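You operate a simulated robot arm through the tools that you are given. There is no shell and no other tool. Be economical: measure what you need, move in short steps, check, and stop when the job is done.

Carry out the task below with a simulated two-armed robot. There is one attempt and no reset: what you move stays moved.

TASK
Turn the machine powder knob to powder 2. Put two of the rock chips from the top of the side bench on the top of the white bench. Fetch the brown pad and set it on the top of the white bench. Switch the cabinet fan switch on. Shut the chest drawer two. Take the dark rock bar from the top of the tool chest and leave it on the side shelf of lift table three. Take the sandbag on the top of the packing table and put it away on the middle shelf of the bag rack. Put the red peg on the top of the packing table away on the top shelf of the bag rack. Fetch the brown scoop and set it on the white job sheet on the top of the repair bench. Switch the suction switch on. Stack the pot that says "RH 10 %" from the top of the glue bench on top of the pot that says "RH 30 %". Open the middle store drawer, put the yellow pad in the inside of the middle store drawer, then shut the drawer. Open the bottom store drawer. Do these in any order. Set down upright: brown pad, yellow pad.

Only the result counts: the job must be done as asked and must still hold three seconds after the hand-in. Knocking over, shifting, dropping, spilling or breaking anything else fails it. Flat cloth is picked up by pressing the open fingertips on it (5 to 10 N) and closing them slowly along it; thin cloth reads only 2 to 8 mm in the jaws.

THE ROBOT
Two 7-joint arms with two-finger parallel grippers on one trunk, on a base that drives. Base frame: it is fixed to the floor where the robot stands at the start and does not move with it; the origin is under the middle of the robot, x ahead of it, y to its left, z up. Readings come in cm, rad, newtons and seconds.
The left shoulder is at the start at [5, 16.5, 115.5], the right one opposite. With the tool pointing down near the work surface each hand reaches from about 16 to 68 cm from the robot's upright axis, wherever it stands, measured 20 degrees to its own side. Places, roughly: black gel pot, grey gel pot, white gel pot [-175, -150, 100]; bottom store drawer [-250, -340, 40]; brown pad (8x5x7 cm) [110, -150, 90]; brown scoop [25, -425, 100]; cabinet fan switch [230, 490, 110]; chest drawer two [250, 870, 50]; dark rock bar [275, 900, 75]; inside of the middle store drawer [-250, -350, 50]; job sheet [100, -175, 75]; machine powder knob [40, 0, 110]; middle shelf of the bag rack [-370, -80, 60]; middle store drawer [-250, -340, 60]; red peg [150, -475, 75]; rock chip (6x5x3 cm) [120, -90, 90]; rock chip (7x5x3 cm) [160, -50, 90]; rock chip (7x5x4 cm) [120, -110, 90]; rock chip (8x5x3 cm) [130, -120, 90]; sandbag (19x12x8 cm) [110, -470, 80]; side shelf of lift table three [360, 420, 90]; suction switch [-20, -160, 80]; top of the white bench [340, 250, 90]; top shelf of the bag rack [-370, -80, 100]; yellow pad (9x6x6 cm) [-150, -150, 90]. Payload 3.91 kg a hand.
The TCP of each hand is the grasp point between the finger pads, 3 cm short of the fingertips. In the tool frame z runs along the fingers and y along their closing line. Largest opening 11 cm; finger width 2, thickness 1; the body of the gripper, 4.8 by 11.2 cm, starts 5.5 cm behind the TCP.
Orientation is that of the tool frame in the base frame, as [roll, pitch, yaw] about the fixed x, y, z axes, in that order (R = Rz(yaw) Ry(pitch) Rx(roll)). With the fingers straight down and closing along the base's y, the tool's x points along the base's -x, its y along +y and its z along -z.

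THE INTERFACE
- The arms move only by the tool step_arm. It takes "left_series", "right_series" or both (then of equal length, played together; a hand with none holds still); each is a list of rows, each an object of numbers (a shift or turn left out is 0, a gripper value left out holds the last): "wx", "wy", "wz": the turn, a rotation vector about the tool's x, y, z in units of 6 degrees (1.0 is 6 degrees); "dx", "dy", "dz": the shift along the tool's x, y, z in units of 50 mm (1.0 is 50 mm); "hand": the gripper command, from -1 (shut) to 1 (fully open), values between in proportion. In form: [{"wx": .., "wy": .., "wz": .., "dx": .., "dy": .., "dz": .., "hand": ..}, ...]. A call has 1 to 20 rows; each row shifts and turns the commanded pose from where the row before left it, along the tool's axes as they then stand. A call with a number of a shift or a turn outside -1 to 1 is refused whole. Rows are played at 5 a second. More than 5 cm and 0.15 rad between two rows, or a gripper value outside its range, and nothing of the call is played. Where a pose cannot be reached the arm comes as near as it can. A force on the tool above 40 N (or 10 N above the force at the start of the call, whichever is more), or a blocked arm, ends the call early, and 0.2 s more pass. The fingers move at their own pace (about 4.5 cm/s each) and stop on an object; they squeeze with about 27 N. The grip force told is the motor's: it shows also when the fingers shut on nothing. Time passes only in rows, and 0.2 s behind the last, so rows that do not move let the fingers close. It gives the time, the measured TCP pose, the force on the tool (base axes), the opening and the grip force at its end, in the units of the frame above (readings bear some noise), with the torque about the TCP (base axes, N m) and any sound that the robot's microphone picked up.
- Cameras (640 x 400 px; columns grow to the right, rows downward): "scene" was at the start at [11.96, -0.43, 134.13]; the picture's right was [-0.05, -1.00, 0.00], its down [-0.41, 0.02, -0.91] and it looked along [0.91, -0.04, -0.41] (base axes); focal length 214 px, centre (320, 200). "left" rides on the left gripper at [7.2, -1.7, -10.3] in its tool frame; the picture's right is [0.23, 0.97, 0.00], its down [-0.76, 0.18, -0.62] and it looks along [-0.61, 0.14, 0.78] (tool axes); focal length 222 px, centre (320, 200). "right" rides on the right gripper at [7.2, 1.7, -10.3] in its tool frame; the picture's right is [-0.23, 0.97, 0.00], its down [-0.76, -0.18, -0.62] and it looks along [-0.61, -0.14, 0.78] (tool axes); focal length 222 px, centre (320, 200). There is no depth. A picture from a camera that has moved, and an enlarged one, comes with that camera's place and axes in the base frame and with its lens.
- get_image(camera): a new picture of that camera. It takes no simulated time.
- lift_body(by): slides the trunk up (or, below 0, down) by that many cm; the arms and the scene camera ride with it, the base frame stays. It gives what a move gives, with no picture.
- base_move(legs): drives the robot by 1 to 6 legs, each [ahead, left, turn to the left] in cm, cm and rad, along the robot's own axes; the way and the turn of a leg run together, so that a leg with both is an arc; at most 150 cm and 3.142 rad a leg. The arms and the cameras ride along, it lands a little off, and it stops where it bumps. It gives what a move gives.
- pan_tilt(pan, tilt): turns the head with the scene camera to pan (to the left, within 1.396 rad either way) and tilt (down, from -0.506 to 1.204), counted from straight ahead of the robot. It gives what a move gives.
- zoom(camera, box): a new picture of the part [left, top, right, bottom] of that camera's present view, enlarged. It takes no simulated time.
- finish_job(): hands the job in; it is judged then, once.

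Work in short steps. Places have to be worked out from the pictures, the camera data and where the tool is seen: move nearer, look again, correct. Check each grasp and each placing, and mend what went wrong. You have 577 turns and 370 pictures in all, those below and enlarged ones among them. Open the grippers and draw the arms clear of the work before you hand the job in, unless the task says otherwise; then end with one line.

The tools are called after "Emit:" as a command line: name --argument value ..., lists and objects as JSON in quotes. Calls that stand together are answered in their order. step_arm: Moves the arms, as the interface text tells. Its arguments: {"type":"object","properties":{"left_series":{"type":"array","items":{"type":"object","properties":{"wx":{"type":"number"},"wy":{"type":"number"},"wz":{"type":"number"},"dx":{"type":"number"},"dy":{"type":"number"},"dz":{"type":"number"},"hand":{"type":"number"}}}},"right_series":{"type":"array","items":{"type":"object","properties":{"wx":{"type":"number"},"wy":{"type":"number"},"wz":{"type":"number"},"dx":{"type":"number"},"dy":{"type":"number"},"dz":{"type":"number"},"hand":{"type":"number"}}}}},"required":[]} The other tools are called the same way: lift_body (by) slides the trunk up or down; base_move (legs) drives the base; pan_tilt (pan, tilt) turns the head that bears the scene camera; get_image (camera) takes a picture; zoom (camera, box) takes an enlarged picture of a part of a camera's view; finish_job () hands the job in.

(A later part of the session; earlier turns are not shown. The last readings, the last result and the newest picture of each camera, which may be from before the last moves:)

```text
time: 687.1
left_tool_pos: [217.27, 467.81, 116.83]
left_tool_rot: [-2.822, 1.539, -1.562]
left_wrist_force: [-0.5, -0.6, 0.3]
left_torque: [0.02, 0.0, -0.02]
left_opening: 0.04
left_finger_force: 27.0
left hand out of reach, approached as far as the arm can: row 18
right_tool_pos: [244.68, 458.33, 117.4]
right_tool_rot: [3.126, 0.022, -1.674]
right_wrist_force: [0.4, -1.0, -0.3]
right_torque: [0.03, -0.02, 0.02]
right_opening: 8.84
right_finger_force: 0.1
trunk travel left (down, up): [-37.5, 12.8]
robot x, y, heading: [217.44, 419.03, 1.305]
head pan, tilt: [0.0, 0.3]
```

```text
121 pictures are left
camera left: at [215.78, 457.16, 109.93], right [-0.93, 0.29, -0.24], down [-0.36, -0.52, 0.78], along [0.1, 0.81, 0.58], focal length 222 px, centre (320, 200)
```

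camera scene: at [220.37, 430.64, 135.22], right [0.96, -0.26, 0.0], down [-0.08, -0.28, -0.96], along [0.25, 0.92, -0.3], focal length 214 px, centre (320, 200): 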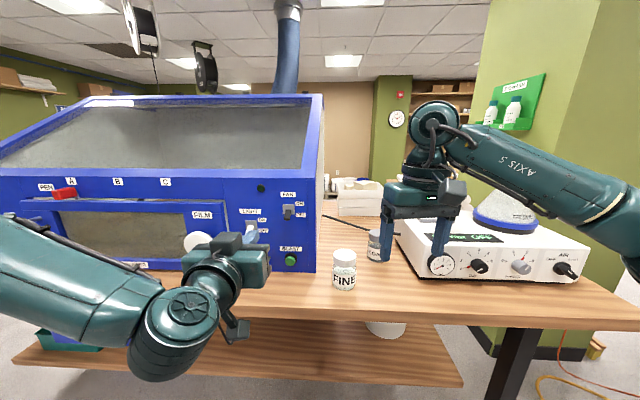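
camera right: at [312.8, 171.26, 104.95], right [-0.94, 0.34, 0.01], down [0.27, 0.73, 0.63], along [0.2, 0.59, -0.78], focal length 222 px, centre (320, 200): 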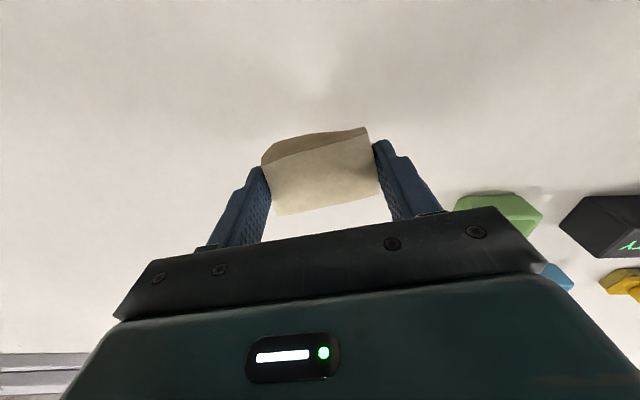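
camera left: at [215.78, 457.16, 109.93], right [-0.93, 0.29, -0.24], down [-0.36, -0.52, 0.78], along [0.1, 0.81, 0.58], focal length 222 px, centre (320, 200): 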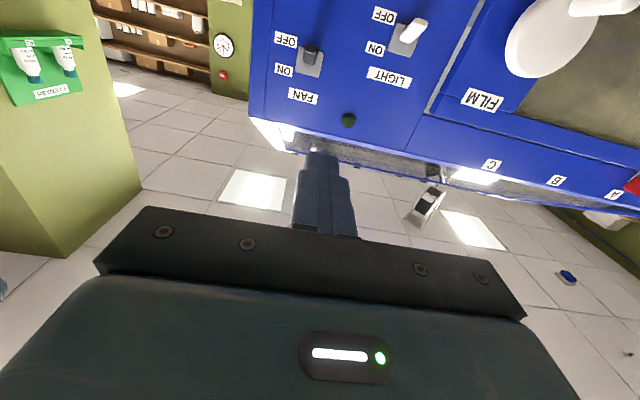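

Lever is 26 cm ahead, 2 cm right, 3 cm below the tool axis. Lowering 9.3 cm to go below it, then moving ahead with the base.

Emit:
step_arm --left_series '[{"dx": 0.62, "dy": -0.13}, {"dx": 0.62, "dy": -0.13}, {"dx": 0.62, "dy": -0.14}]'

Emit:
base_move --legs '[[12, 0, 0]]'

Emit:
get_image --camera "left"

Emit:
get_image --camera "scene"

```text
time: 688.0
left_tool_pos: [218.82, 467.17, 108.99]
left_tool_rot: [-0.255, 1.556, 1.05]
left_wrist_force: [-0.3, 0.1, -0.3]
left_torque: [0.0, 0.03, 0.02]
left_opening: 0.0
left_finger_force: 27.3
left hand out of reach, approached as far as the arm can: row 1, 2, 3
right_tool_pos: [244.5, 458.36, 117.44]
right_tool_rot: [3.128, 0.02, -1.673]
right_wrist_force: [-0.7, 0.7, 1.4]
right_torque: [0.01, -0.03, 0.04]
right_opening: 8.79
right_finger_force: 0.0
trunk travel left (down, up): [-37.5, 12.8]
robot x, y, heading: [217.22, 418.89, 1.306]
head pan, tilt: [0.0, 0.3]
```

```text
time: 689.2
left_tool_pos: [222.13, 478.72, 108.89]
left_tool_rot: [-0.217, 1.556, 1.085]
left_wrist_force: [-0.1, -0.1, -0.3]
left_torque: [0.01, 0.01, 0.0]
left_opening: 0.02
left_finger_force: 27.1
right_tool_pos: [247.7, 469.98, 117.46]
right_tool_rot: [3.127, 0.019, -1.678]
right_wrist_force: [-0.2, 0.3, -0.7]
right_torque: [-0.02, 0.02, 0.01]
right_opening: 8.82
right_finger_force: 0.0
trunk travel left (down, up): [-37.5, 12.8]
robot x, y, heading: [220.54, 430.37, 1.304]
head pan, tilt: [0.0, 0.3]
```

```text
120 pictures are left
camera left: at [221.1, 468.48, 101.5], right [-0.94, 0.26, -0.23], down [-0.34, -0.56, 0.75], along [0.07, 0.78, 0.62], focal length 222 px, centre (320, 200)
```

left: 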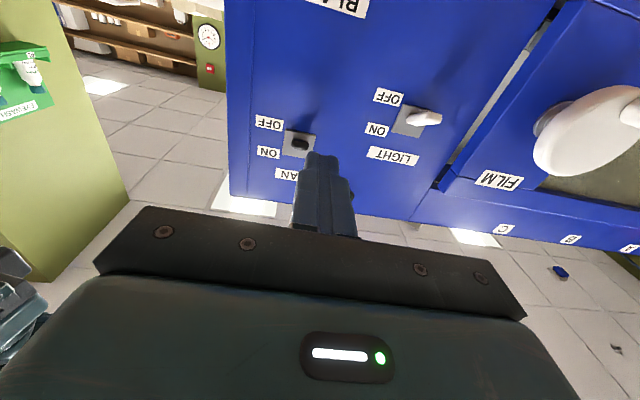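

```text
119 pictures are left
camera scene: at [223.42, 442.42, 135.2], right [0.96, -0.26, 0.0], down [-0.08, -0.29, -0.95], along [0.25, 0.92, -0.3], focal length 214 px, centre (320, 200)
```

scene: 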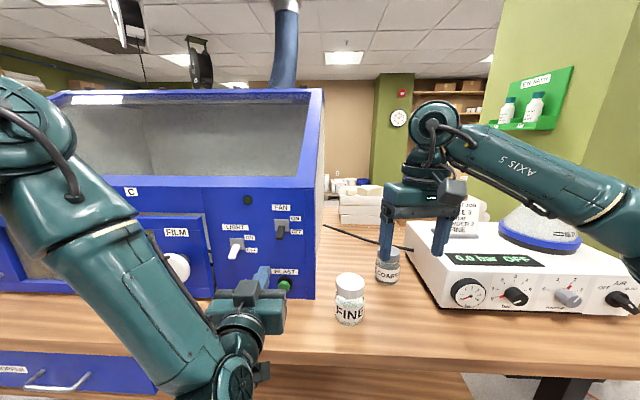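

Shift 1.35 cm right, extend 5 cm with the arm, then the rest with the base.

Emit:
step_arm --left_series '[{"dy": -0.27}, {"dz": 0.5}, {"dz": 0.5}]'

Emit:
get_image --camera "left"

```text
time: 690.0
left_tool_pos: [224.92, 483.06, 108.95]
left_tool_rot: [-0.191, 1.558, 1.115]
left_wrist_force: [-0.2, -0.9, -0.8]
left_torque: [-0.01, -0.02, 0.05]
left_opening: 0.02
left_finger_force: 27.5
right_tool_pos: [247.83, 469.86, 117.5]
right_tool_rot: [3.129, 0.019, -1.676]
right_wrist_force: [0.3, -0.3, 0.4]
right_torque: [-0.01, 0.0, -0.03]
right_opening: 8.79
right_finger_force: 0.1
trunk travel left (down, up): [-37.5, 12.8]
robot x, y, heading: [220.02, 430.66, 1.3]
head pan, tilt: [0.0, 0.3]
```

```text
118 pictures are left
camera left: at [223.88, 472.73, 101.54], right [-0.94, 0.26, -0.23], down [-0.34, -0.56, 0.75], along [0.07, 0.78, 0.62], focal length 222 px, centre (320, 200)
```

left: 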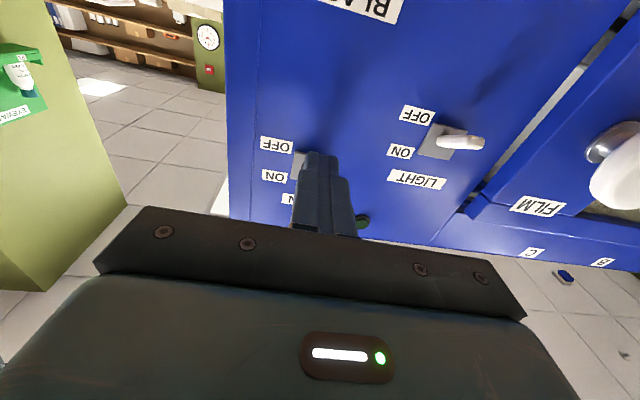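

Advance 4.2 cm below the lever and raise.

Emit:
step_arm --left_series '[{"dz": 0.4, "dy": -0.08}, {"dz": 0.44}]'

Emit:
zoom --camera "scene" --box '[200, 180, 320, 310]'

```text
time: 690.6
left_tool_pos: [226.95, 486.79, 109.43]
left_tool_rot: [-0.248, 1.56, 1.061]
left_wrist_force: [0.4, 0.0, 0.3]
left_torque: [0.05, -0.01, 0.0]
left_opening: 0.0
left_finger_force: 26.9
left hand out of reach, approached as far as the arm can: row 2
right_tool_pos: [247.77, 469.91, 117.44]
right_tool_rot: [3.129, 0.021, -1.678]
right_wrist_force: [-0.5, -0.3, 0.7]
right_torque: [0.01, -0.02, 0.01]
right_opening: 8.77
right_finger_force: 0.0
trunk travel left (down, up): [-37.5, 12.8]
robot x, y, heading: [220.17, 430.67, 1.303]
head pan, tilt: [0.0, 0.3]
```

```text
3.08 times, centred on (260, 245) of scene
camera zoom: at [223.4, 442.34, 135.21], right [0.96, -0.26, 0.0], down [-0.08, -0.29, -0.96], along [0.25, 0.92, -0.3], focal length 660 px, centre (505, 62)
```

zoom: 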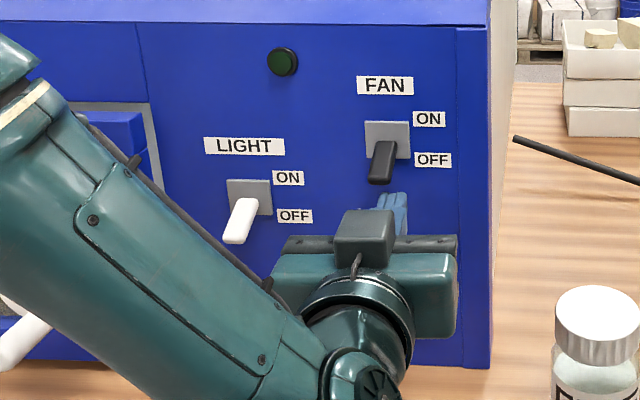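

Fingers are just below the lever, ~0.7 cm right. Shifting slightly left and raising.

Emit:
step_arm --left_series '[{"dy": 0.13}, {"dx": -0.25}, {"dx": -0.25}, {"dx": -0.25}, {"dx": -0.25}]'

Emit:
zoom --camera "scene" --box '[200, 180, 320, 310]'

```text
time: 692.0
left_tool_pos: [226.49, 486.43, 113.36]
left_tool_rot: [2.973, 1.55, -2.015]
left_wrist_force: [-1.2, -2.1, -6.3]
left_torque: [-0.14, 0.1, 0.09]
left_opening: 0.0
left_finger_force: 26.6
left hand out of reach, approached as far as the arm can: row 1
right_tool_pos: [247.66, 469.98, 117.7]
right_tool_rot: [3.127, 0.02, -1.676]
right_wrist_force: [-0.4, 0.3, 0.1]
right_torque: [0.03, 0.0, 0.04]
right_opening: 8.78
right_finger_force: 0.2
trunk travel left (down, up): [-37.5, 12.8]
robot x, y, heading: [220.26, 430.76, 1.307]
head pan, tilt: [0.0, 0.3]
stopped in row 5 (left hand): the force on the tool passed its limit (the readings are from after the stop); the commanded pose is now the measured one
```

```text
3.08 times, centred on (260, 245) of scene
camera zoom: at [223.39, 442.3, 135.26], right [0.96, -0.26, 0.0], down [-0.08, -0.28, -0.96], along [0.25, 0.92, -0.3], focal length 660 px, centre (505, 62)
```

zoom: 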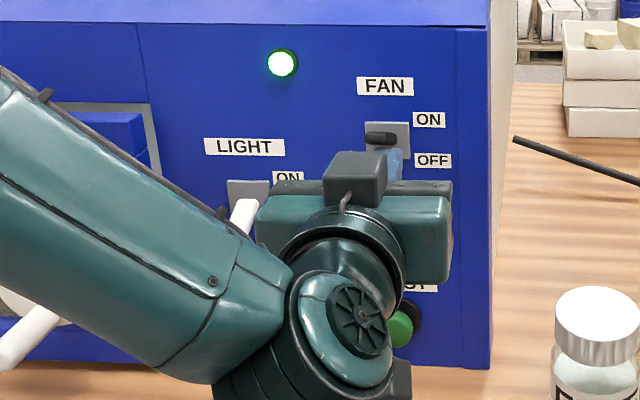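

Fan is ON (lamp lit). Easing down 0.5 cm and retreating straight back.

Emit:
step_arm --left_series '[{"dx": 0.1}]'

Emit:
base_move --legs '[[-25, 0, 0]]'

Emit:
get_image --camera "scene"

```text
time: 692.4
left_tool_pos: [226.67, 486.49, 113.29]
left_tool_rot: [2.95, 1.56, -2.034]
left_wrist_force: [-0.1, -0.6, 0.6]
left_torque: [0.0, 0.02, 0.0]
left_opening: 0.0
left_finger_force: 26.8
right_tool_pos: [247.7, 469.94, 117.64]
right_tool_rot: [3.128, 0.022, -1.677]
right_wrist_force: [-0.5, 0.5, 0.1]
right_torque: [0.01, -0.02, 0.01]
right_opening: 8.82
right_finger_force: 0.0
trunk travel left (down, up): [-37.5, 12.8]
robot x, y, heading: [220.09, 430.69, 1.305]
head pan, tilt: [0.0, 0.3]
```

```text
time: 694.2
left_tool_pos: [219.56, 462.15, 113.22]
left_tool_rot: [2.96, 1.556, -2.014]
left_wrist_force: [0.1, -0.4, 0.5]
left_torque: [-0.02, -0.01, -0.01]
left_opening: 0.01
left_finger_force: 26.7
right_tool_pos: [240.8, 445.66, 117.42]
right_tool_rot: [3.131, 0.02, -1.667]
right_wrist_force: [0.4, -1.5, 0.4]
right_torque: [-0.04, 0.0, 0.03]
right_opening: 8.76
right_finger_force: 0.1
trunk travel left (down, up): [-37.5, 12.8]
robot x, y, heading: [213.79, 406.36, 1.316]
head pan, tilt: [0.0, 0.3]
```

```text
115 pictures are left
camera scene: at [216.73, 418.01, 135.23], right [0.97, -0.26, 0.0], down [-0.08, -0.29, -0.96], along [0.24, 0.92, -0.3], focal length 214 px, centre (320, 200)
```

scene: 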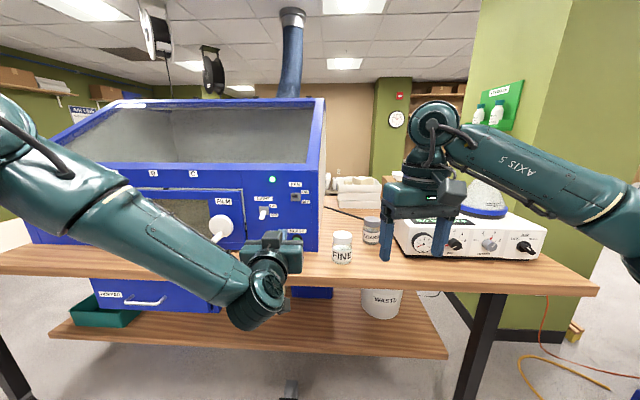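

Restoring the left hand, then heading left around the cabinet bench toward the tool chest.

Emit:
step_arm --left_series '[{"wy": 1}, {"wy": 1}, {"wy": 1}, {"wy": 1}, {"wy": 1}, {"wy": 1}, {"wy": 1}, {"wy": 1}, {"wy": 1}, {"wy": 1}, {"wy": 1}, {"wy": 1}, {"wy": 1}, {"wy": 1}, {"wy": 1, "hand": 1}, {"dx": 0.8}, {"dx": 0.8}]'

Emit:
base_move --legs '[[14, 0, 0], [0, 75, 0], [0, 60, 0]]'

Emit:
get_image --camera "scene"

```text
time: 697.8
left_tool_pos: [217.34, 454.69, 113.34]
left_tool_rot: [3.14, -0.014, -1.833]
left_wrist_force: [0.7, 0.3, -0.5]
left_torque: [0.01, -0.03, 0.0]
left_opening: 6.88
left_finger_force: 0.1
right_tool_pos: [240.78, 445.86, 117.56]
right_tool_rot: [3.132, 0.02, -1.666]
right_wrist_force: [-0.3, 0.1, 0.7]
right_torque: [-0.04, 0.01, -0.01]
right_opening: 8.8
right_finger_force: 0.1
trunk travel left (down, up): [-37.5, 12.8]
robot x, y, heading: [214.12, 406.19, 1.313]
head pan, tilt: [0.0, 0.3]
```

```text
time: 705.9
left_tool_pos: [88.13, 503.9, 113.36]
left_tool_rot: [3.139, -0.017, -1.841]
left_wrist_force: [-0.2, -0.1, -1.5]
left_torque: [-0.03, -0.04, -0.01]
left_opening: 10.97
left_finger_force: 0.0
right_tool_pos: [111.52, 494.86, 117.47]
right_tool_rot: [3.132, 0.018, -1.673]
right_wrist_force: [0.4, 0.1, 0.7]
right_torque: [-0.01, 0.0, 0.02]
right_opening: 8.8
right_finger_force: 0.0
trunk travel left (down, up): [-37.5, 12.8]
robot x, y, heading: [84.38, 455.53, 1.308]
head pan, tilt: [0.0, 0.3]
```

```text
114 pictures are left
camera scene: at [87.28, 467.16, 135.22], right [0.96, -0.26, 0.0], down [-0.08, -0.29, -0.96], along [0.25, 0.92, -0.3], focal length 214 px, centre (320, 200)
```

scene: 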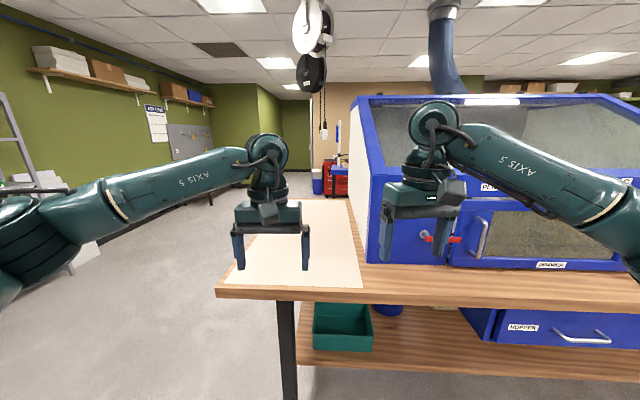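

Moving further left past the bench end, then north toward the red tool chest.

Emit:
base_move --legs '[[0, 85, 0], [130, 0, 0], [70, -15, 0]]'

Emit:
get_image --camera "scene"

```text
time: 709.8
left_tool_pos: [16.26, 523.6, 113.35]
left_tool_rot: [3.136, -0.015, -1.832]
left_wrist_force: [0.1, -0.4, 0.2]
left_torque: [0.0, 0.0, 0.01]
left_opening: 10.99
left_finger_force: 0.0
right_tool_pos: [39.67, 514.7, 117.26]
right_tool_rot: [3.121, 0.02, -1.667]
right_wrist_force: [0.7, 0.4, 0.0]
right_torque: [0.0, 0.02, -0.02]
right_opening: 8.8
right_finger_force: 0.1
trunk travel left (down, up): [-37.5, 12.8]
robot x, y, heading: [12.32, 475.0, 1.307]
head pan, tilt: [0.0, 0.3]
stopped in leg 1: the robot was blocked; the commanded pose is now the measured one
```

```text
113 pictures are left
camera scene: at [15.7, 486.86, 135.28], right [0.97, -0.26, -0.01], down [-0.08, -0.29, -0.95], along [0.24, 0.92, -0.3], focal length 214 px, centre (320, 200)
```

scene: 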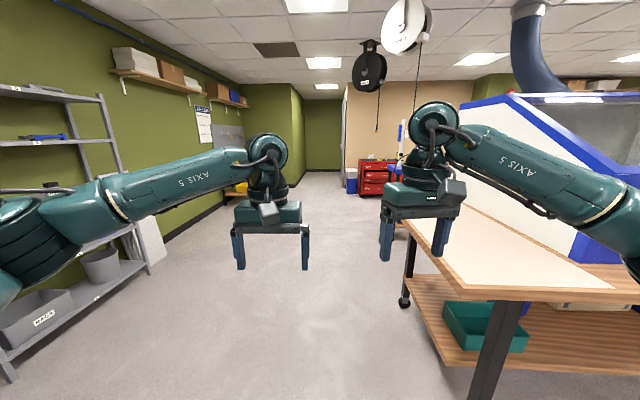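

The base bumped something on the left. Moving 8 cm back right and looking down-left.

Emit:
base_move --legs '[[3, -8, 0]]'

Emit:
pan_tilt --pan 1.35 --tilt 0.7

Emit:
get_image --camera "scene"

```text
time: 710.9
left_tool_pos: [24.12, 524.61, 113.27]
left_tool_rot: [3.137, -0.016, -1.834]
left_wrist_force: [0.4, 0.2, 0.2]
left_torque: [0.01, 0.03, -0.02]
left_opening: 10.98
left_finger_force: 0.1
right_tool_pos: [47.5, 515.56, 117.39]
right_tool_rot: [3.127, 0.019, -1.669]
right_wrist_force: [1.1, -0.3, -0.1]
right_torque: [-0.03, -0.02, -0.04]
right_opening: 8.78
right_finger_force: 0.1
trunk travel left (down, up): [-37.5, 12.8]
robot x, y, heading: [20.5, 475.83, 1.305]
head pan, tilt: [0.0, 0.3]
```

```text
time: 712.4
left_tool_pos: [23.95, 524.48, 113.33]
left_tool_rot: [3.14, -0.014, -1.835]
left_wrist_force: [0.2, -0.5, -1.1]
left_torque: [-0.01, -0.02, 0.03]
left_opening: 11.01
left_finger_force: 0.1
right_tool_pos: [47.41, 515.61, 117.41]
right_tool_rot: [3.129, 0.02, -1.669]
right_wrist_force: [0.1, 0.2, -0.3]
right_torque: [0.02, 0.0, 0.02]
right_opening: 8.83
right_finger_force: 0.1
trunk travel left (down, up): [-37.5, 12.8]
robot x, y, heading: [20.5, 475.75, 1.306]
head pan, tilt: [1.349, 0.7]
```

```text
112 pictures are left
camera scene: at [13.36, 482.72, 131.61], right [0.46, 0.89, 0.0], down [0.57, -0.3, -0.77], along [-0.68, 0.35, -0.64], focal length 214 px, centre (320, 200)
```

scene: 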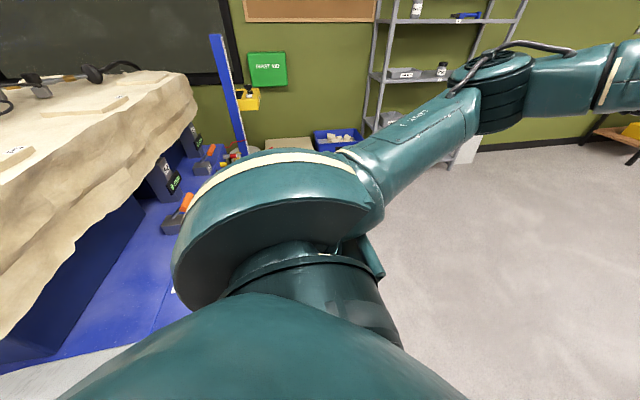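

A blue platform is on my left; I'm now clear of it. Driving ahead between it and the bench end.

Emit:
base_move --legs '[[60, -3, 0], [70, 0, 0]]'

Emit:
pan_tilt --pan 0 --tilt 0.35

Emit:
get_image --camera "scene"

```text
time: 719.2
left_tool_pos: [61.17, 649.79, 113.4]
left_tool_rot: [3.14, -0.015, -1.847]
left_wrist_force: [0.0, -0.3, 0.3]
left_torque: [0.01, 0.02, 0.04]
left_opening: 11.01
left_finger_force: 0.1
right_tool_pos: [84.47, 640.57, 117.48]
right_tool_rot: [3.128, 0.019, -1.682]
right_wrist_force: [-0.4, 0.4, 0.2]
right_torque: [-0.03, -0.01, -0.02]
right_opening: 8.81
right_finger_force: 0.1
trunk travel left (down, up): [-37.5, 12.8]
robot x, y, heading: [56.76, 601.37, 1.3]
head pan, tilt: [1.349, 0.7]
```

```text
time: 720.7
left_tool_pos: [61.12, 649.87, 113.25]
left_tool_rot: [3.139, -0.016, -1.849]
left_wrist_force: [0.1, -0.2, -0.5]
left_torque: [0.01, 0.02, -0.02]
left_opening: 11.0
left_finger_force: 0.0
right_tool_pos: [84.38, 640.55, 117.44]
right_tool_rot: [3.128, 0.019, -1.683]
right_wrist_force: [0.1, -0.2, 0.4]
right_torque: [-0.01, -0.01, -0.01]
right_opening: 8.78
right_finger_force: 0.1
trunk travel left (down, up): [-37.5, 12.8]
robot x, y, heading: [57.18, 601.26, 1.293]
head pan, tilt: [0.0, 0.351]
```

```text
111 pictures are left
camera scene: at [59.9, 613.05, 134.74], right [0.96, -0.27, 0.0], down [-0.09, -0.33, -0.94], along [0.25, 0.9, -0.34], focal length 214 px, centre (320, 200)
```

scene: 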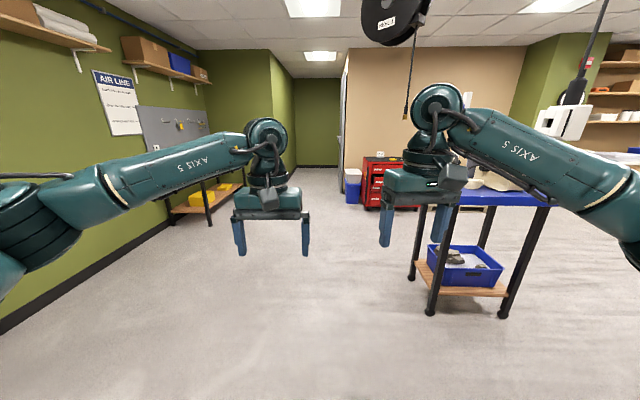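

Zooming on the chest.

Emit:
zoom --camera "scene" --box '[330, 130, 430, 230]'

```text
4.00 times, centred on (380, 180) of scene
camera zoom: at [59.9, 613.05, 134.74], right [0.96, -0.27, 0.0], down [-0.09, -0.33, -0.94], along [0.25, 0.9, -0.34], focal length 858 px, centre (80, 280)
```

zoom: 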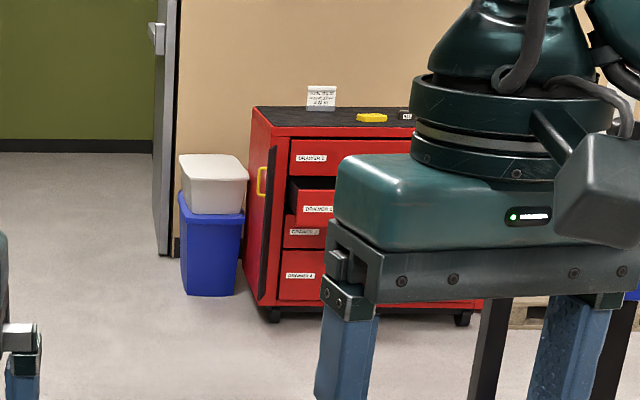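

Drawer 2 is partly open. Driving ahead 170 cm along the open floor.

Emit:
base_move --legs '[[100, 5, 0], [75, 0, 0]]'

Emit:
pan_tilt --pan -0.6 --tilt 0.4

Emit:
get_image --camera "scene"

```text
time: 729.6
left_tool_pos: [106.29, 819.87, 113.21]
left_tool_rot: [3.14, -0.014, -1.866]
left_wrist_force: [0.9, -0.5, 0.1]
left_torque: [-0.01, 0.01, 0.03]
left_opening: 11.0
left_finger_force: 0.1
right_tool_pos: [129.41, 810.08, 117.29]
right_tool_rot: [3.128, 0.018, -1.703]
right_wrist_force: [0.5, 0.5, -0.8]
right_torque: [0.03, 0.01, -0.01]
right_opening: 8.79
right_finger_force: 0.1
trunk travel left (down, up): [-37.5, 12.8]
robot x, y, heading: [101.12, 771.52, 1.277]
head pan, tilt: [0.0, 0.351]
```

```text
time: 730.6
left_tool_pos: [106.28, 819.85, 113.4]
left_tool_rot: [3.139, -0.014, -1.866]
left_wrist_force: [0.8, 0.6, 0.0]
left_torque: [0.01, -0.04, 0.02]
left_opening: 10.99
left_finger_force: 0.1
right_tool_pos: [129.5, 810.17, 117.42]
right_tool_rot: [3.13, 0.021, -1.702]
right_wrist_force: [0.3, -0.7, 0.1]
right_torque: [-0.01, -0.03, -0.01]
right_opening: 8.81
right_finger_force: 0.0
trunk travel left (down, up): [-37.5, 12.8]
robot x, y, heading: [101.22, 771.43, 1.274]
head pan, tilt: [-0.6, 0.4]
```

```text
109 pictures are left
camera scene: at [108.92, 780.01, 134.29], right [0.63, -0.78, 0.0], down [-0.3, -0.24, -0.92], along [0.72, 0.58, -0.39], focal length 214 px, centre (320, 200)
```

scene: 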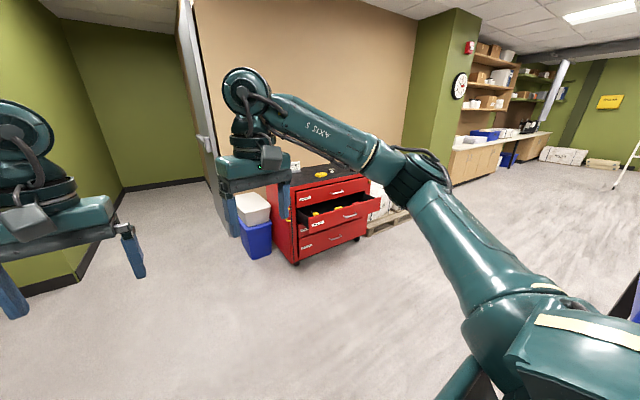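

Chest front runs ≈(218,900)→(310,868). Driving to stand in front of it.

Emit:
base_move --legs '[[78, 0, 0], [0, -60, 0], [0, -52, -0.04]]'

Emit:
pan_tilt --pan 0 --tilt 0.6

Emit:
get_image --camera "scene"

```text
time: 740.4
left_tool_pos: [236.99, 862.39, 113.37]
left_tool_rot: [3.14, -0.015, -1.885]
left_wrist_force: [0.1, -0.2, 0.8]
left_torque: [-0.01, -0.01, -0.02]
left_opening: 11.03
left_finger_force: 0.1
right_tool_pos: [260.0, 852.07, 117.43]
right_tool_rot: [3.126, 0.019, -1.72]
right_wrist_force: [-0.2, 0.5, -0.2]
right_torque: [0.01, 0.02, 0.03]
right_opening: 8.8
right_finger_force: 0.0
trunk travel left (down, up): [-37.5, 12.8]
robot x, y, heading: [230.9, 814.19, 1.257]
head pan, tilt: [-0.6, 0.4]
```

```text
time: 741.4
left_tool_pos: [236.87, 862.28, 113.31]
left_tool_rot: [3.139, -0.015, -1.885]
left_wrist_force: [-1.3, -0.3, -0.6]
left_torque: [0.02, 0.03, 0.02]
left_opening: 11.0
left_finger_force: 0.0
right_tool_pos: [259.82, 852.1, 117.4]
right_tool_rot: [3.13, 0.019, -1.721]
right_wrist_force: [0.0, 0.0, 0.3]
right_torque: [0.05, -0.04, -0.01]
right_opening: 8.78
right_finger_force: 0.1
trunk travel left (down, up): [-37.5, 12.8]
robot x, y, heading: [230.89, 813.75, 1.262]
head pan, tilt: [0.0, 0.6]
```

```text
108 pictures are left
camera scene: at [234.23, 825.16, 132.47], right [0.95, -0.31, 0.0], down [-0.17, -0.54, -0.83], along [0.25, 0.79, -0.56], focal length 214 px, centre (320, 200)
```

scene: 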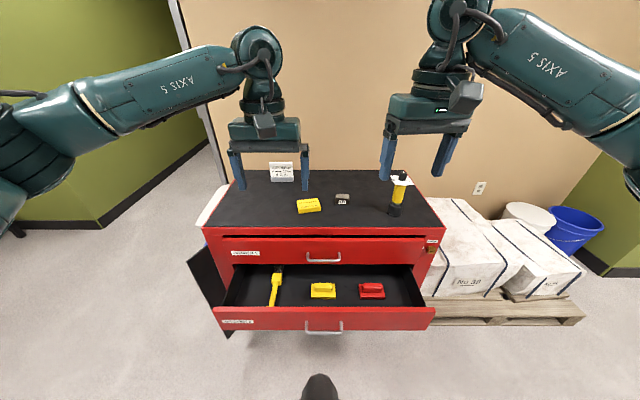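

Drawer 2 is open ~18 cm (panel ≈z 40–55 at 54 cm ahead). Retracting the left hand; right fist tilted 30° and lowered in front of the panel.

Emit:
step_arm --left_series '[{"dx": 0.8}, {"dx": 0.8}, {"dx": 0.8}, {"dx": 0.4}, {}, {}]' --right_series '[{"hand": -1}, {"wy": -1}, {"wy": -1}, {"wy": -1}, {"wy": -1}, {"wy": -1}]'

Emit:
lift_body --by -37.4

Emit:
get_image --camera "scene"

```text
time: 742.8
left_tool_pos: [232.18, 849.06, 113.43]
left_tool_rot: [3.14, -0.014, -1.885]
left_wrist_force: [-0.6, -0.8, -0.1]
left_torque: [-0.04, 0.0, -0.02]
left_opening: 11.02
left_finger_force: 0.0
right_tool_pos: [259.95, 852.21, 117.43]
right_tool_rot: [3.127, 0.544, -1.728]
right_wrist_force: [0.2, 0.8, -0.7]
right_torque: [0.01, 0.02, 0.0]
right_opening: 0.0
right_finger_force: 27.1
trunk travel left (down, up): [-37.5, 12.8]
robot x, y, heading: [231.01, 813.63, 1.257]
head pan, tilt: [0.0, 0.6]
```

```text
time: 746.4
left_tool_pos: [232.47, 849.25, 75.95]
left_tool_rot: [3.139, -0.014, -1.885]
left_wrist_force: [-1.0, 0.1, -1.6]
left_torque: [0.0, -0.01, 0.0]
left_opening: 11.01
left_finger_force: 0.1
right_tool_pos: [259.81, 852.18, 80.03]
right_tool_rot: [3.126, 0.542, -1.727]
right_wrist_force: [-0.1, 0.1, 0.5]
right_torque: [0.0, 0.02, 0.0]
right_opening: 0.0
right_finger_force: 27.2
trunk travel left (down, up): [-0.1, 50.2]
robot x, y, heading: [230.95, 813.74, 1.26]
head pan, tilt: [0.0, 0.6]
```

```text
107 pictures are left
camera scene: at [234.22, 825.16, 95.07], right [0.95, -0.31, 0.0], down [-0.17, -0.54, -0.83], along [0.25, 0.79, -0.56], focal length 214 px, centre (320, 200)
```

scene: 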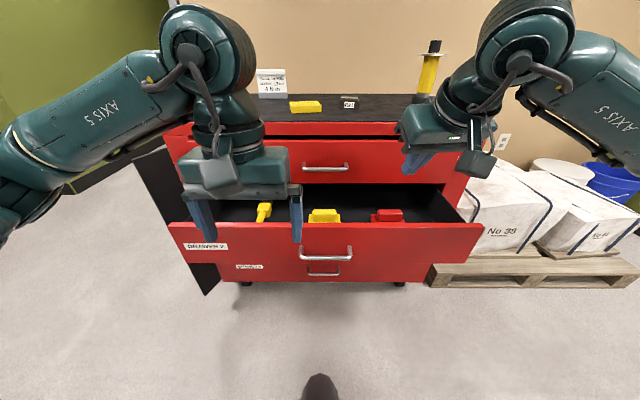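

Handle ≈(247.3,862,50.6). Lowering the right fist to z≈49 in front of the panel's right part.

Emit:
step_arm --right_series '[{"dx": 0.457, "dz": 0.76}, {"dx": 0.457, "dz": 0.76}, {"dx": 0.457, "dz": 0.76}, {"dx": 0.457, "dz": 0.76}, {"dx": 0.457, "dz": 0.76}, {"dx": 0.457, "dz": 0.76}, {"dx": 0.457, "dz": 0.76}]'

Emit:
get_image --camera "scene"

```text
time: 748.0
left_tool_pos: [232.49, 849.17, 75.92]
left_tool_rot: [3.14, -0.015, -1.885]
left_wrist_force: [-0.1, 0.7, -0.8]
left_torque: [0.01, 0.01, 0.01]
left_opening: 11.02
left_finger_force: 0.2
right_tool_pos: [259.61, 852.25, 48.44]
right_tool_rot: [3.128, 0.545, -1.725]
right_wrist_force: [-0.4, -0.6, -0.2]
right_torque: [0.0, 0.0, 0.0]
right_opening: 0.01
right_finger_force: 26.9
trunk travel left (down, up): [-0.1, 50.2]
robot x, y, heading: [230.92, 813.9, 1.26]
head pan, tilt: [0.0, 0.6]
```

```text
106 pictures are left
camera scene: at [234.22, 825.15, 95.07], right [0.95, -0.31, 0.0], down [-0.17, -0.54, -0.83], along [0.25, 0.79, -0.56], focal length 214 px, centre (320, 200)
```

scene: 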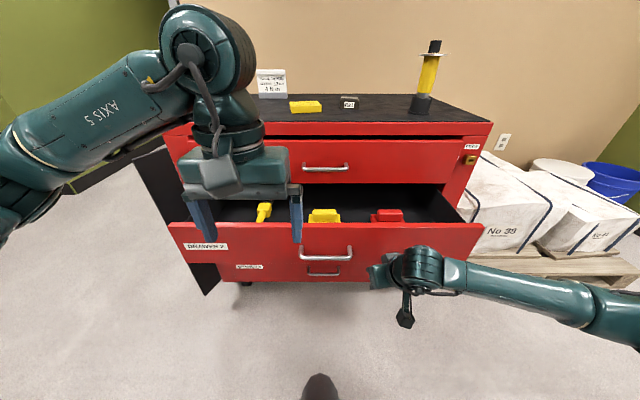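

Pushing the drawer with the base: 18 cm first.

Emit:
base_move --legs '[[18, 0, 0]]'

Emit:
get_image --camera "scene"

```text
time: 749.5
left_tool_pos: [237.95, 866.29, 76.01]
left_tool_rot: [3.141, -0.014, -1.889]
left_wrist_force: [-0.7, -0.2, 0.3]
left_torque: [-0.01, -0.01, 0.01]
left_opening: 10.99
left_finger_force: 0.0
right_tool_pos: [265.41, 869.28, 48.54]
right_tool_rot: [3.126, 0.543, -1.73]
right_wrist_force: [0.2, -0.5, -0.6]
right_torque: [0.04, 0.01, -0.03]
right_opening: 0.01
right_finger_force: 26.7
trunk travel left (down, up): [-0.1, 50.2]
robot x, y, heading: [236.39, 831.18, 1.258]
head pan, tilt: [0.0, 0.6]
```

```text
105 pictures are left
camera scene: at [239.8, 842.28, 95.07], right [0.95, -0.31, 0.0], down [-0.17, -0.54, -0.83], along [0.26, 0.78, -0.56], focal length 214 px, centre (320, 200)
```

scene: 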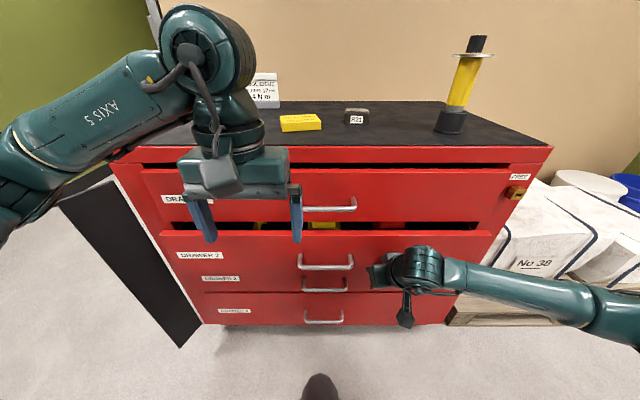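

Nearly shut. Pushing on 7 cm with force monitoring.

Emit:
base_move --legs '[[4, 0, 0], [3.5, 0, 0]]'

Emit:
get_image --camera "scene"

```text
time: 750.5
left_tool_pos: [239.06, 869.29, 75.96]
left_tool_rot: [3.138, -0.013, -1.89]
left_wrist_force: [-0.2, 0.3, 0.0]
left_torque: [0.0, -0.02, -0.02]
left_opening: 11.02
left_finger_force: 0.0
right_tool_pos: [266.19, 871.88, 48.42]
right_tool_rot: [3.127, 0.533, -1.729]
right_wrist_force: [-0.5, -3.0, 1.9]
right_torque: [0.02, -0.01, -0.06]
right_opening: 0.02
right_finger_force: 26.8
trunk travel left (down, up): [-0.1, 50.2]
robot x, y, heading: [237.32, 834.3, 1.254]
head pan, tilt: [0.0, 0.6]
stopped in leg 1: the force on the tool passed its limit (the readings are from after the stop); the commanded pose is now the measured one
```

```text
104 pictures are left
camera scene: at [240.79, 845.28, 95.06], right [0.95, -0.31, 0.0], down [-0.18, -0.54, -0.83], along [0.26, 0.78, -0.56], focal length 214 px, centre (320, 200)
```

scene: 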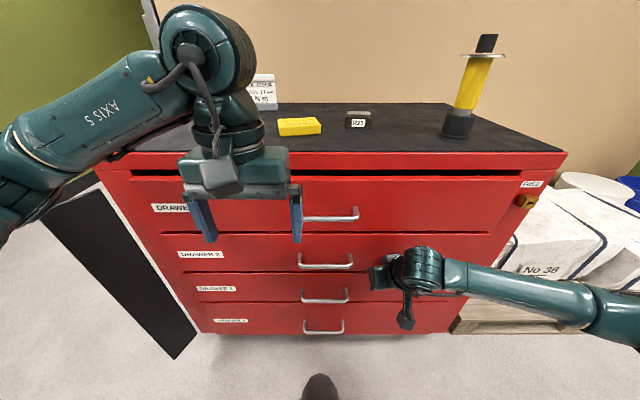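

Force stop. Checking that drawer 2 is flush.

Emit:
zoom --camera "scene" --box '[120, 150, 540, 340]'

```text
1.52 times, centred on (330, 245) of scene
camera zoom: at [240.79, 845.28, 95.06], right [0.95, -0.31, 0.0], down [-0.18, -0.54, -0.83], along [0.26, 0.78, -0.56], focal length 327 px, centre (305, 131)
```

zoom: 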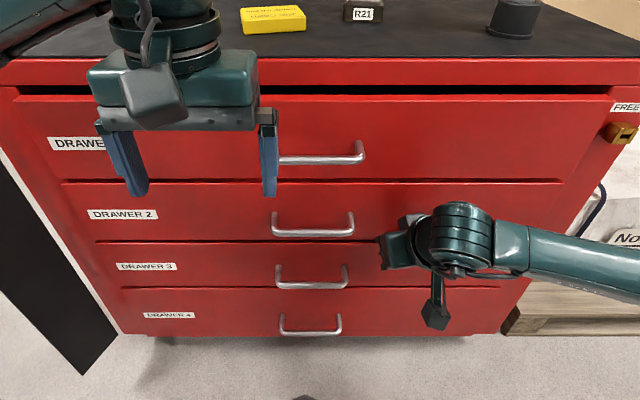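

Looks flush. One more gentle push, then retract.

Emit:
base_move --legs '[[1.2, 0, 0]]'

Emit:
base_move --legs '[[-22, 0, 0]]'

Emit:
zoom --camera "scene" --box '[120, 70, 500, 300]'

```text
time: 751.3
left_tool_pos: [239.2, 869.83, 75.92]
left_tool_rot: [3.139, -0.015, -1.891]
left_wrist_force: [1.4, 0.2, 0.3]
left_torque: [0.0, -0.02, 0.01]
left_opening: 11.03
left_finger_force: 0.1
right_tool_pos: [266.0, 871.81, 48.32]
right_tool_rot: [3.124, 0.518, -1.725]
right_wrist_force: [-0.4, -3.9, 3.3]
right_torque: [0.0, -0.01, -0.05]
right_opening: 0.0
right_finger_force: 26.8
trunk travel left (down, up): [-0.1, 50.2]
robot x, y, heading: [237.66, 834.21, 1.26]
head pan, tilt: [0.0, 0.6]
stopped in leg 1: the force on the tool passed its limit (the readings are from after the stop); the commanded pose is now the measured one
```

```text
time: 753.0
left_tool_pos: [232.04, 848.63, 75.96]
left_tool_rot: [3.138, -0.012, -1.879]
left_wrist_force: [-0.1, 0.3, 0.7]
left_torque: [-0.01, 0.0, -0.03]
left_opening: 10.98
left_finger_force: 0.0
right_tool_pos: [258.93, 850.9, 48.42]
right_tool_rot: [3.126, 0.517, -1.717]
right_wrist_force: [-0.1, 0.1, 0.5]
right_torque: [-0.04, 0.02, 0.0]
right_opening: 0.0
right_finger_force: 27.2
trunk travel left (down, up): [-0.1, 50.2]
robot x, y, heading: [230.45, 813.22, 1.266]
head pan, tilt: [0.0, 0.6]
```

```text
1.68 times, centred on (310, 185) of scene
camera zoom: at [234.04, 824.59, 95.07], right [0.95, -0.3, 0.0], down [-0.17, -0.54, -0.83], along [0.25, 0.79, -0.56], focal length 361 px, centre (337, 225)
```

zoom: 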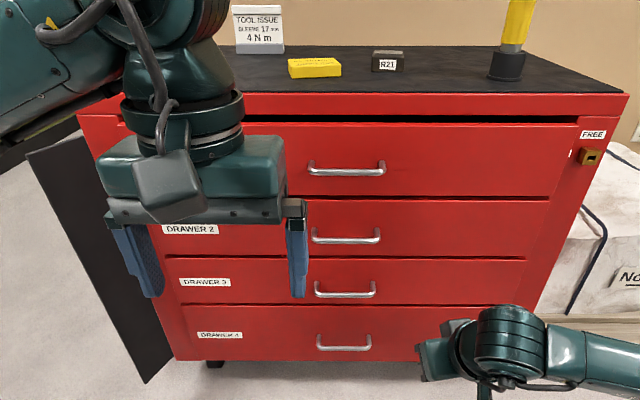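

Drawer two is shut. Raising the trunk, straightening the right hand, and viewing the rock bar.

Emit:
step_arm --right_series '[{"dx": -0.457, "dz": -0.76}, {"dx": -0.457, "dz": -0.76}, {"dx": -0.457, "dz": -0.76}, {"dx": -0.457, "dz": -0.76}, {"dx": -0.457, "dz": -0.76}, {"dx": -0.457, "dz": -0.76}, {"wy": 1, "hand": 0.6}, {"wy": 1}, {"wy": 1}, {"wy": 1}, {"wy": 1}]'

Emit:
lift_body --by 28

Emit:
base_move --legs '[[14, 0, 0]]'

Emit:
pan_tilt --pan 0 --tilt 0.75

Emit:
get_image --camera "scene"

Emit:
get_image --camera "right"

```text
time: 755.4
left_tool_pos: [232.08, 848.6, 75.96]
left_tool_rot: [3.139, -0.015, -1.88]
left_wrist_force: [-0.1, -0.7, -0.1]
left_torque: [-0.02, -0.01, 0.01]
left_opening: 11.0
left_finger_force: 0.1
right_tool_pos: [259.4, 851.54, 74.82]
right_tool_rot: [3.128, -0.009, -1.709]
right_wrist_force: [-0.2, 0.4, -0.2]
right_torque: [-0.02, 0.04, 0.02]
right_opening: 8.82
right_finger_force: 0.0
trunk travel left (down, up): [-0.1, 50.2]
robot x, y, heading: [231.12, 813.3, 1.266]
head pan, tilt: [0.0, 0.6]
```

```text
time: 758.2
left_tool_pos: [232.12, 848.59, 103.94]
left_tool_rot: [3.138, -0.014, -1.88]
left_wrist_force: [0.9, 0.0, -0.3]
left_torque: [0.01, -0.01, 0.01]
left_opening: 11.0
left_finger_force: 0.1
right_tool_pos: [259.39, 851.47, 102.97]
right_tool_rot: [3.128, -0.007, -1.708]
right_wrist_force: [-0.2, -0.5, 0.4]
right_torque: [-0.03, 0.01, -0.02]
right_opening: 8.8
right_finger_force: 0.2
trunk travel left (down, up): [-28.1, 22.2]
robot x, y, heading: [230.46, 813.31, 1.264]
head pan, tilt: [0.0, 0.6]
```

```text
time: 759.5
left_tool_pos: [236.16, 861.74, 103.88]
left_tool_rot: [3.138, -0.017, -1.878]
left_wrist_force: [-0.1, -0.4, -0.4]
left_torque: [0.0, 0.01, -0.01]
left_opening: 10.99
left_finger_force: 0.2
right_tool_pos: [263.5, 864.83, 102.8]
right_tool_rot: [3.128, -0.006, -1.707]
right_wrist_force: [0.7, 0.2, 0.1]
right_torque: [0.01, 0.0, 0.02]
right_opening: 8.79
right_finger_force: 0.0
trunk travel left (down, up): [-28.1, 22.2]
robot x, y, heading: [234.95, 826.46, 1.265]
head pan, tilt: [0.0, 0.6]
```

```text
time: 760.2
left_tool_pos: [236.3, 861.76, 103.96]
left_tool_rot: [3.137, -0.013, -1.878]
left_wrist_force: [-0.1, 0.4, 0.7]
left_torque: [0.01, 0.0, -0.01]
left_opening: 11.0
left_finger_force: 0.1
right_tool_pos: [263.52, 864.79, 102.87]
right_tool_rot: [3.127, -0.006, -1.708]
right_wrist_force: [-0.4, -0.6, -0.3]
right_torque: [-0.02, -0.02, 0.0]
right_opening: 8.8
right_finger_force: 0.1
trunk travel left (down, up): [-28.1, 22.2]
robot x, y, heading: [235.19, 826.87, 1.269]
head pan, tilt: [0.0, 0.75]
```

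```text
101 pictures are left
camera scene: at [238.0, 837.22, 121.78], right [0.95, -0.3, 0.0], down [-0.2, -0.65, -0.73], along [0.22, 0.7, -0.68], focal length 214 px, centre (320, 200)
```

scene: 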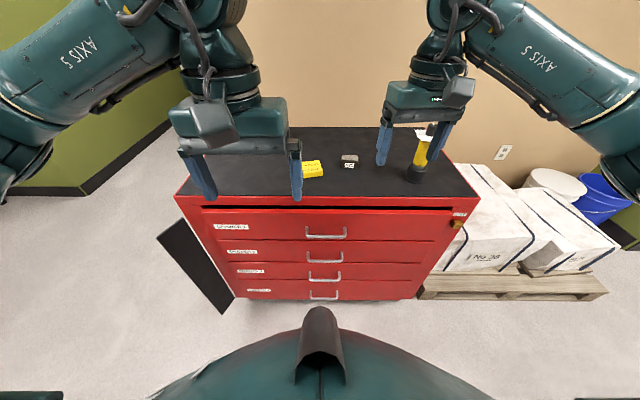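

```text
100 pictures are left
camera right: at [260.91, 857.99, 113.28], right [-0.93, 0.36, 0.01], down [0.29, 0.73, 0.62], along [0.21, 0.58, -0.79], focal length 222 px, centre (320, 200)
```

right: 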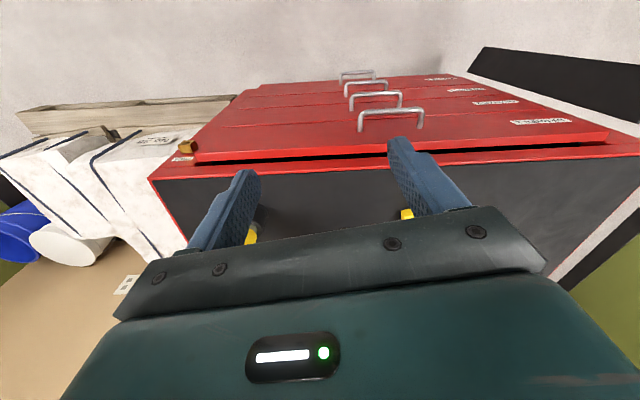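

Bar "R21" ≈(271,904) on the chest top. Advancing 22 cm and looking from the right hand.

Emit:
base_move --legs '[[22, 0, 0]]'

Emit:
step_arm --right_series '[{"dx": -0.7}, {"dx": -0.7}, {"dx": -0.6, "dz": 0.3}]'

Emit:
get_image --camera "right"

Emit:
get_image --camera "scene"

```text
time: 762.0
left_tool_pos: [242.57, 882.29, 103.98]
left_tool_rot: [3.138, -0.015, -1.876]
left_wrist_force: [1.1, 0.5, -0.5]
left_torque: [-0.02, 0.01, -0.01]
left_opening: 11.01
left_finger_force: 0.0
right_tool_pos: [269.96, 885.12, 102.8]
right_tool_rot: [3.128, -0.007, -1.707]
right_wrist_force: [0.0, -0.3, 0.6]
right_torque: [-0.02, -0.01, 0.03]
right_opening: 8.8
right_finger_force: 0.0
trunk travel left (down, up): [-28.1, 22.2]
robot x, y, heading: [241.14, 847.06, 1.268]
head pan, tilt: [0.0, 0.75]
stopped in leg 1: the robot was blocked; the commanded pose is now the measured one
```

```text
time: 762.8
left_tool_pos: [242.66, 882.26, 104.01]
left_tool_rot: [3.137, -0.016, -1.876]
left_wrist_force: [-0.1, -0.2, -0.7]
left_torque: [-0.02, -0.01, 0.0]
left_opening: 11.01
left_finger_force: 0.0
right_tool_pos: [271.24, 895.2, 101.31]
right_tool_rot: [3.126, -0.007, -1.708]
right_wrist_force: [0.0, 0.0, 0.1]
right_torque: [0.0, -0.03, 0.02]
right_opening: 8.81
right_finger_force: 0.1
trunk travel left (down, up): [-28.1, 22.2]
robot x, y, heading: [241.52, 847.17, 1.258]
head pan, tilt: [0.0, 0.75]
```

```text
99 pictures are left
camera right: at [268.73, 888.47, 111.73], right [-0.93, 0.36, 0.01], down [0.29, 0.73, 0.62], along [0.21, 0.58, -0.79], focal length 222 px, centre (320, 200)
```

right: 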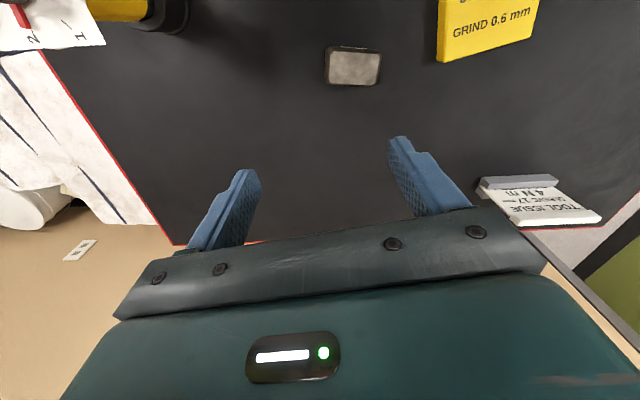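

```text
98 pictures are left
camera scene: at [244.44, 857.79, 121.78], right [0.95, -0.3, 0.0], down [-0.2, -0.65, -0.73], along [0.22, 0.7, -0.68], focal length 214 px, centre (320, 200)
```

scene: 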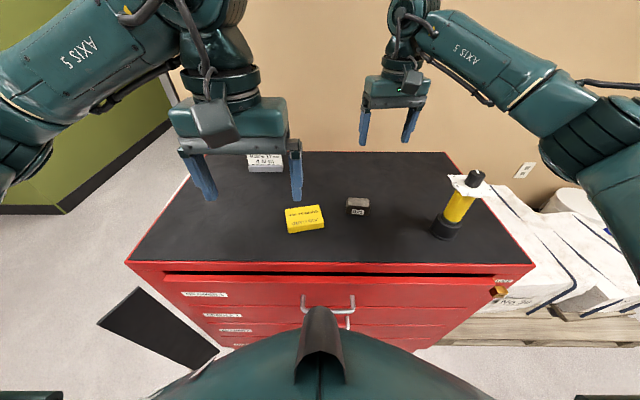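

Base touched the chest; backing off 4 cm. Bar ≈(266,893.6), top z≈81.5. Aligning above it.

Emit:
base_move --legs '[[-4, 0, 0]]'

Emit:
step_arm --right_series '[{"dx": -0.16, "dy": 0.43, "dz": 0.5, "hand": 0.9}, {"dx": -0.16, "dy": 0.43, "dz": 0.7}, {"dz": 0.7}]'

Emit:
get_image --camera "right"

```text
time: 763.7
left_tool_pos: [241.44, 878.54, 103.89]
left_tool_rot: [3.138, -0.016, -1.877]
left_wrist_force: [-0.3, -0.8, 0.5]
left_torque: [-0.03, 0.0, 0.03]
left_opening: 11.0
left_finger_force: 0.0
right_tool_pos: [269.94, 891.52, 101.36]
right_tool_rot: [3.127, -0.007, -1.704]
right_wrist_force: [0.0, -0.5, 0.0]
right_torque: [0.01, 0.0, -0.03]
right_opening: 8.82
right_finger_force: 0.0
trunk travel left (down, up): [-28.1, 22.2]
robot x, y, heading: [240.03, 843.2, 1.269]
head pan, tilt: [0.0, 0.75]
```

```text
time: 764.5
left_tool_pos: [241.37, 878.64, 103.96]
left_tool_rot: [3.138, -0.015, -1.876]
left_wrist_force: [0.0, -0.6, 0.1]
left_torque: [0.03, -0.04, -0.01]
left_opening: 11.02
left_finger_force: 0.1
right_tool_pos: [265.63, 893.72, 92.13]
right_tool_rot: [3.128, -0.005, -1.706]
right_wrist_force: [-0.2, -0.1, -0.1]
right_torque: [0.01, -0.04, -0.02]
right_opening: 10.45
right_finger_force: 0.2
trunk travel left (down, up): [-28.1, 22.2]
robot x, y, heading: [239.81, 843.49, 1.27]
head pan, tilt: [0.0, 0.75]
```

```text
97 pictures are left
camera right: at [263.19, 886.92, 102.39], right [-0.93, 0.36, 0.01], down [0.29, 0.73, 0.61], along [0.21, 0.58, -0.79], focal length 222 px, centre (320, 200)
```

right: 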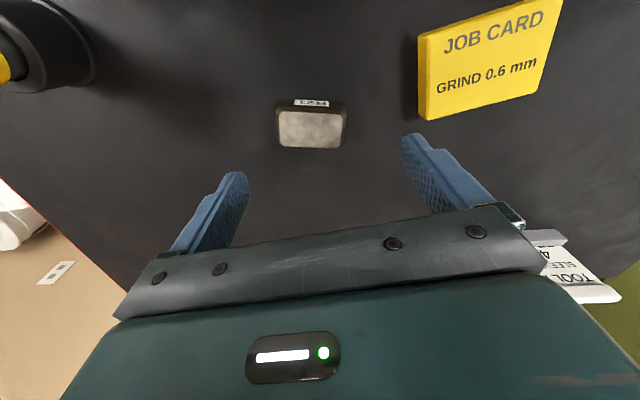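

Bar is rotated ~14° and 0.9 cm toward -y. Rotating, shifting, descending and closing.

Emit:
step_arm --right_series '[{"dy": -0.18, "dx": -0.1}, {"wz": 1}, {"wz": 1}, {"wz": 0.3}, {"dz": 0.7}, {"dz": 0.6}]'

Emit:
get_image --camera "right"

```text
time: 765.9
left_tool_pos: [241.45, 878.56, 104.03]
left_tool_rot: [3.138, -0.016, -1.876]
left_wrist_force: [-0.3, -1.0, 0.5]
left_torque: [-0.01, 0.02, 0.03]
left_opening: 11.03
left_finger_force: 0.1
right_tool_pos: [266.66, 893.93, 85.53]
right_tool_rot: [3.129, -0.01, -1.948]
right_wrist_force: [-0.6, 0.6, 0.6]
right_torque: [0.0, 0.0, 0.01]
right_opening: 10.43
right_finger_force: 0.1
trunk travel left (down, up): [-28.1, 22.2]
robot x, y, heading: [240.29, 843.28, 1.264]
head pan, tilt: [0.0, 0.75]
```

```text
96 pictures are left
camera right: at [262.5, 887.93, 95.85], right [-0.82, 0.57, 0.01], down [0.46, 0.65, 0.61], along [0.34, 0.51, -0.79], focal length 222 px, centre (320, 200)
```

right: 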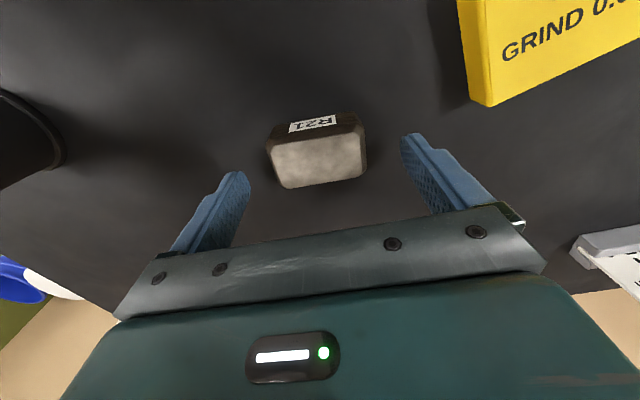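

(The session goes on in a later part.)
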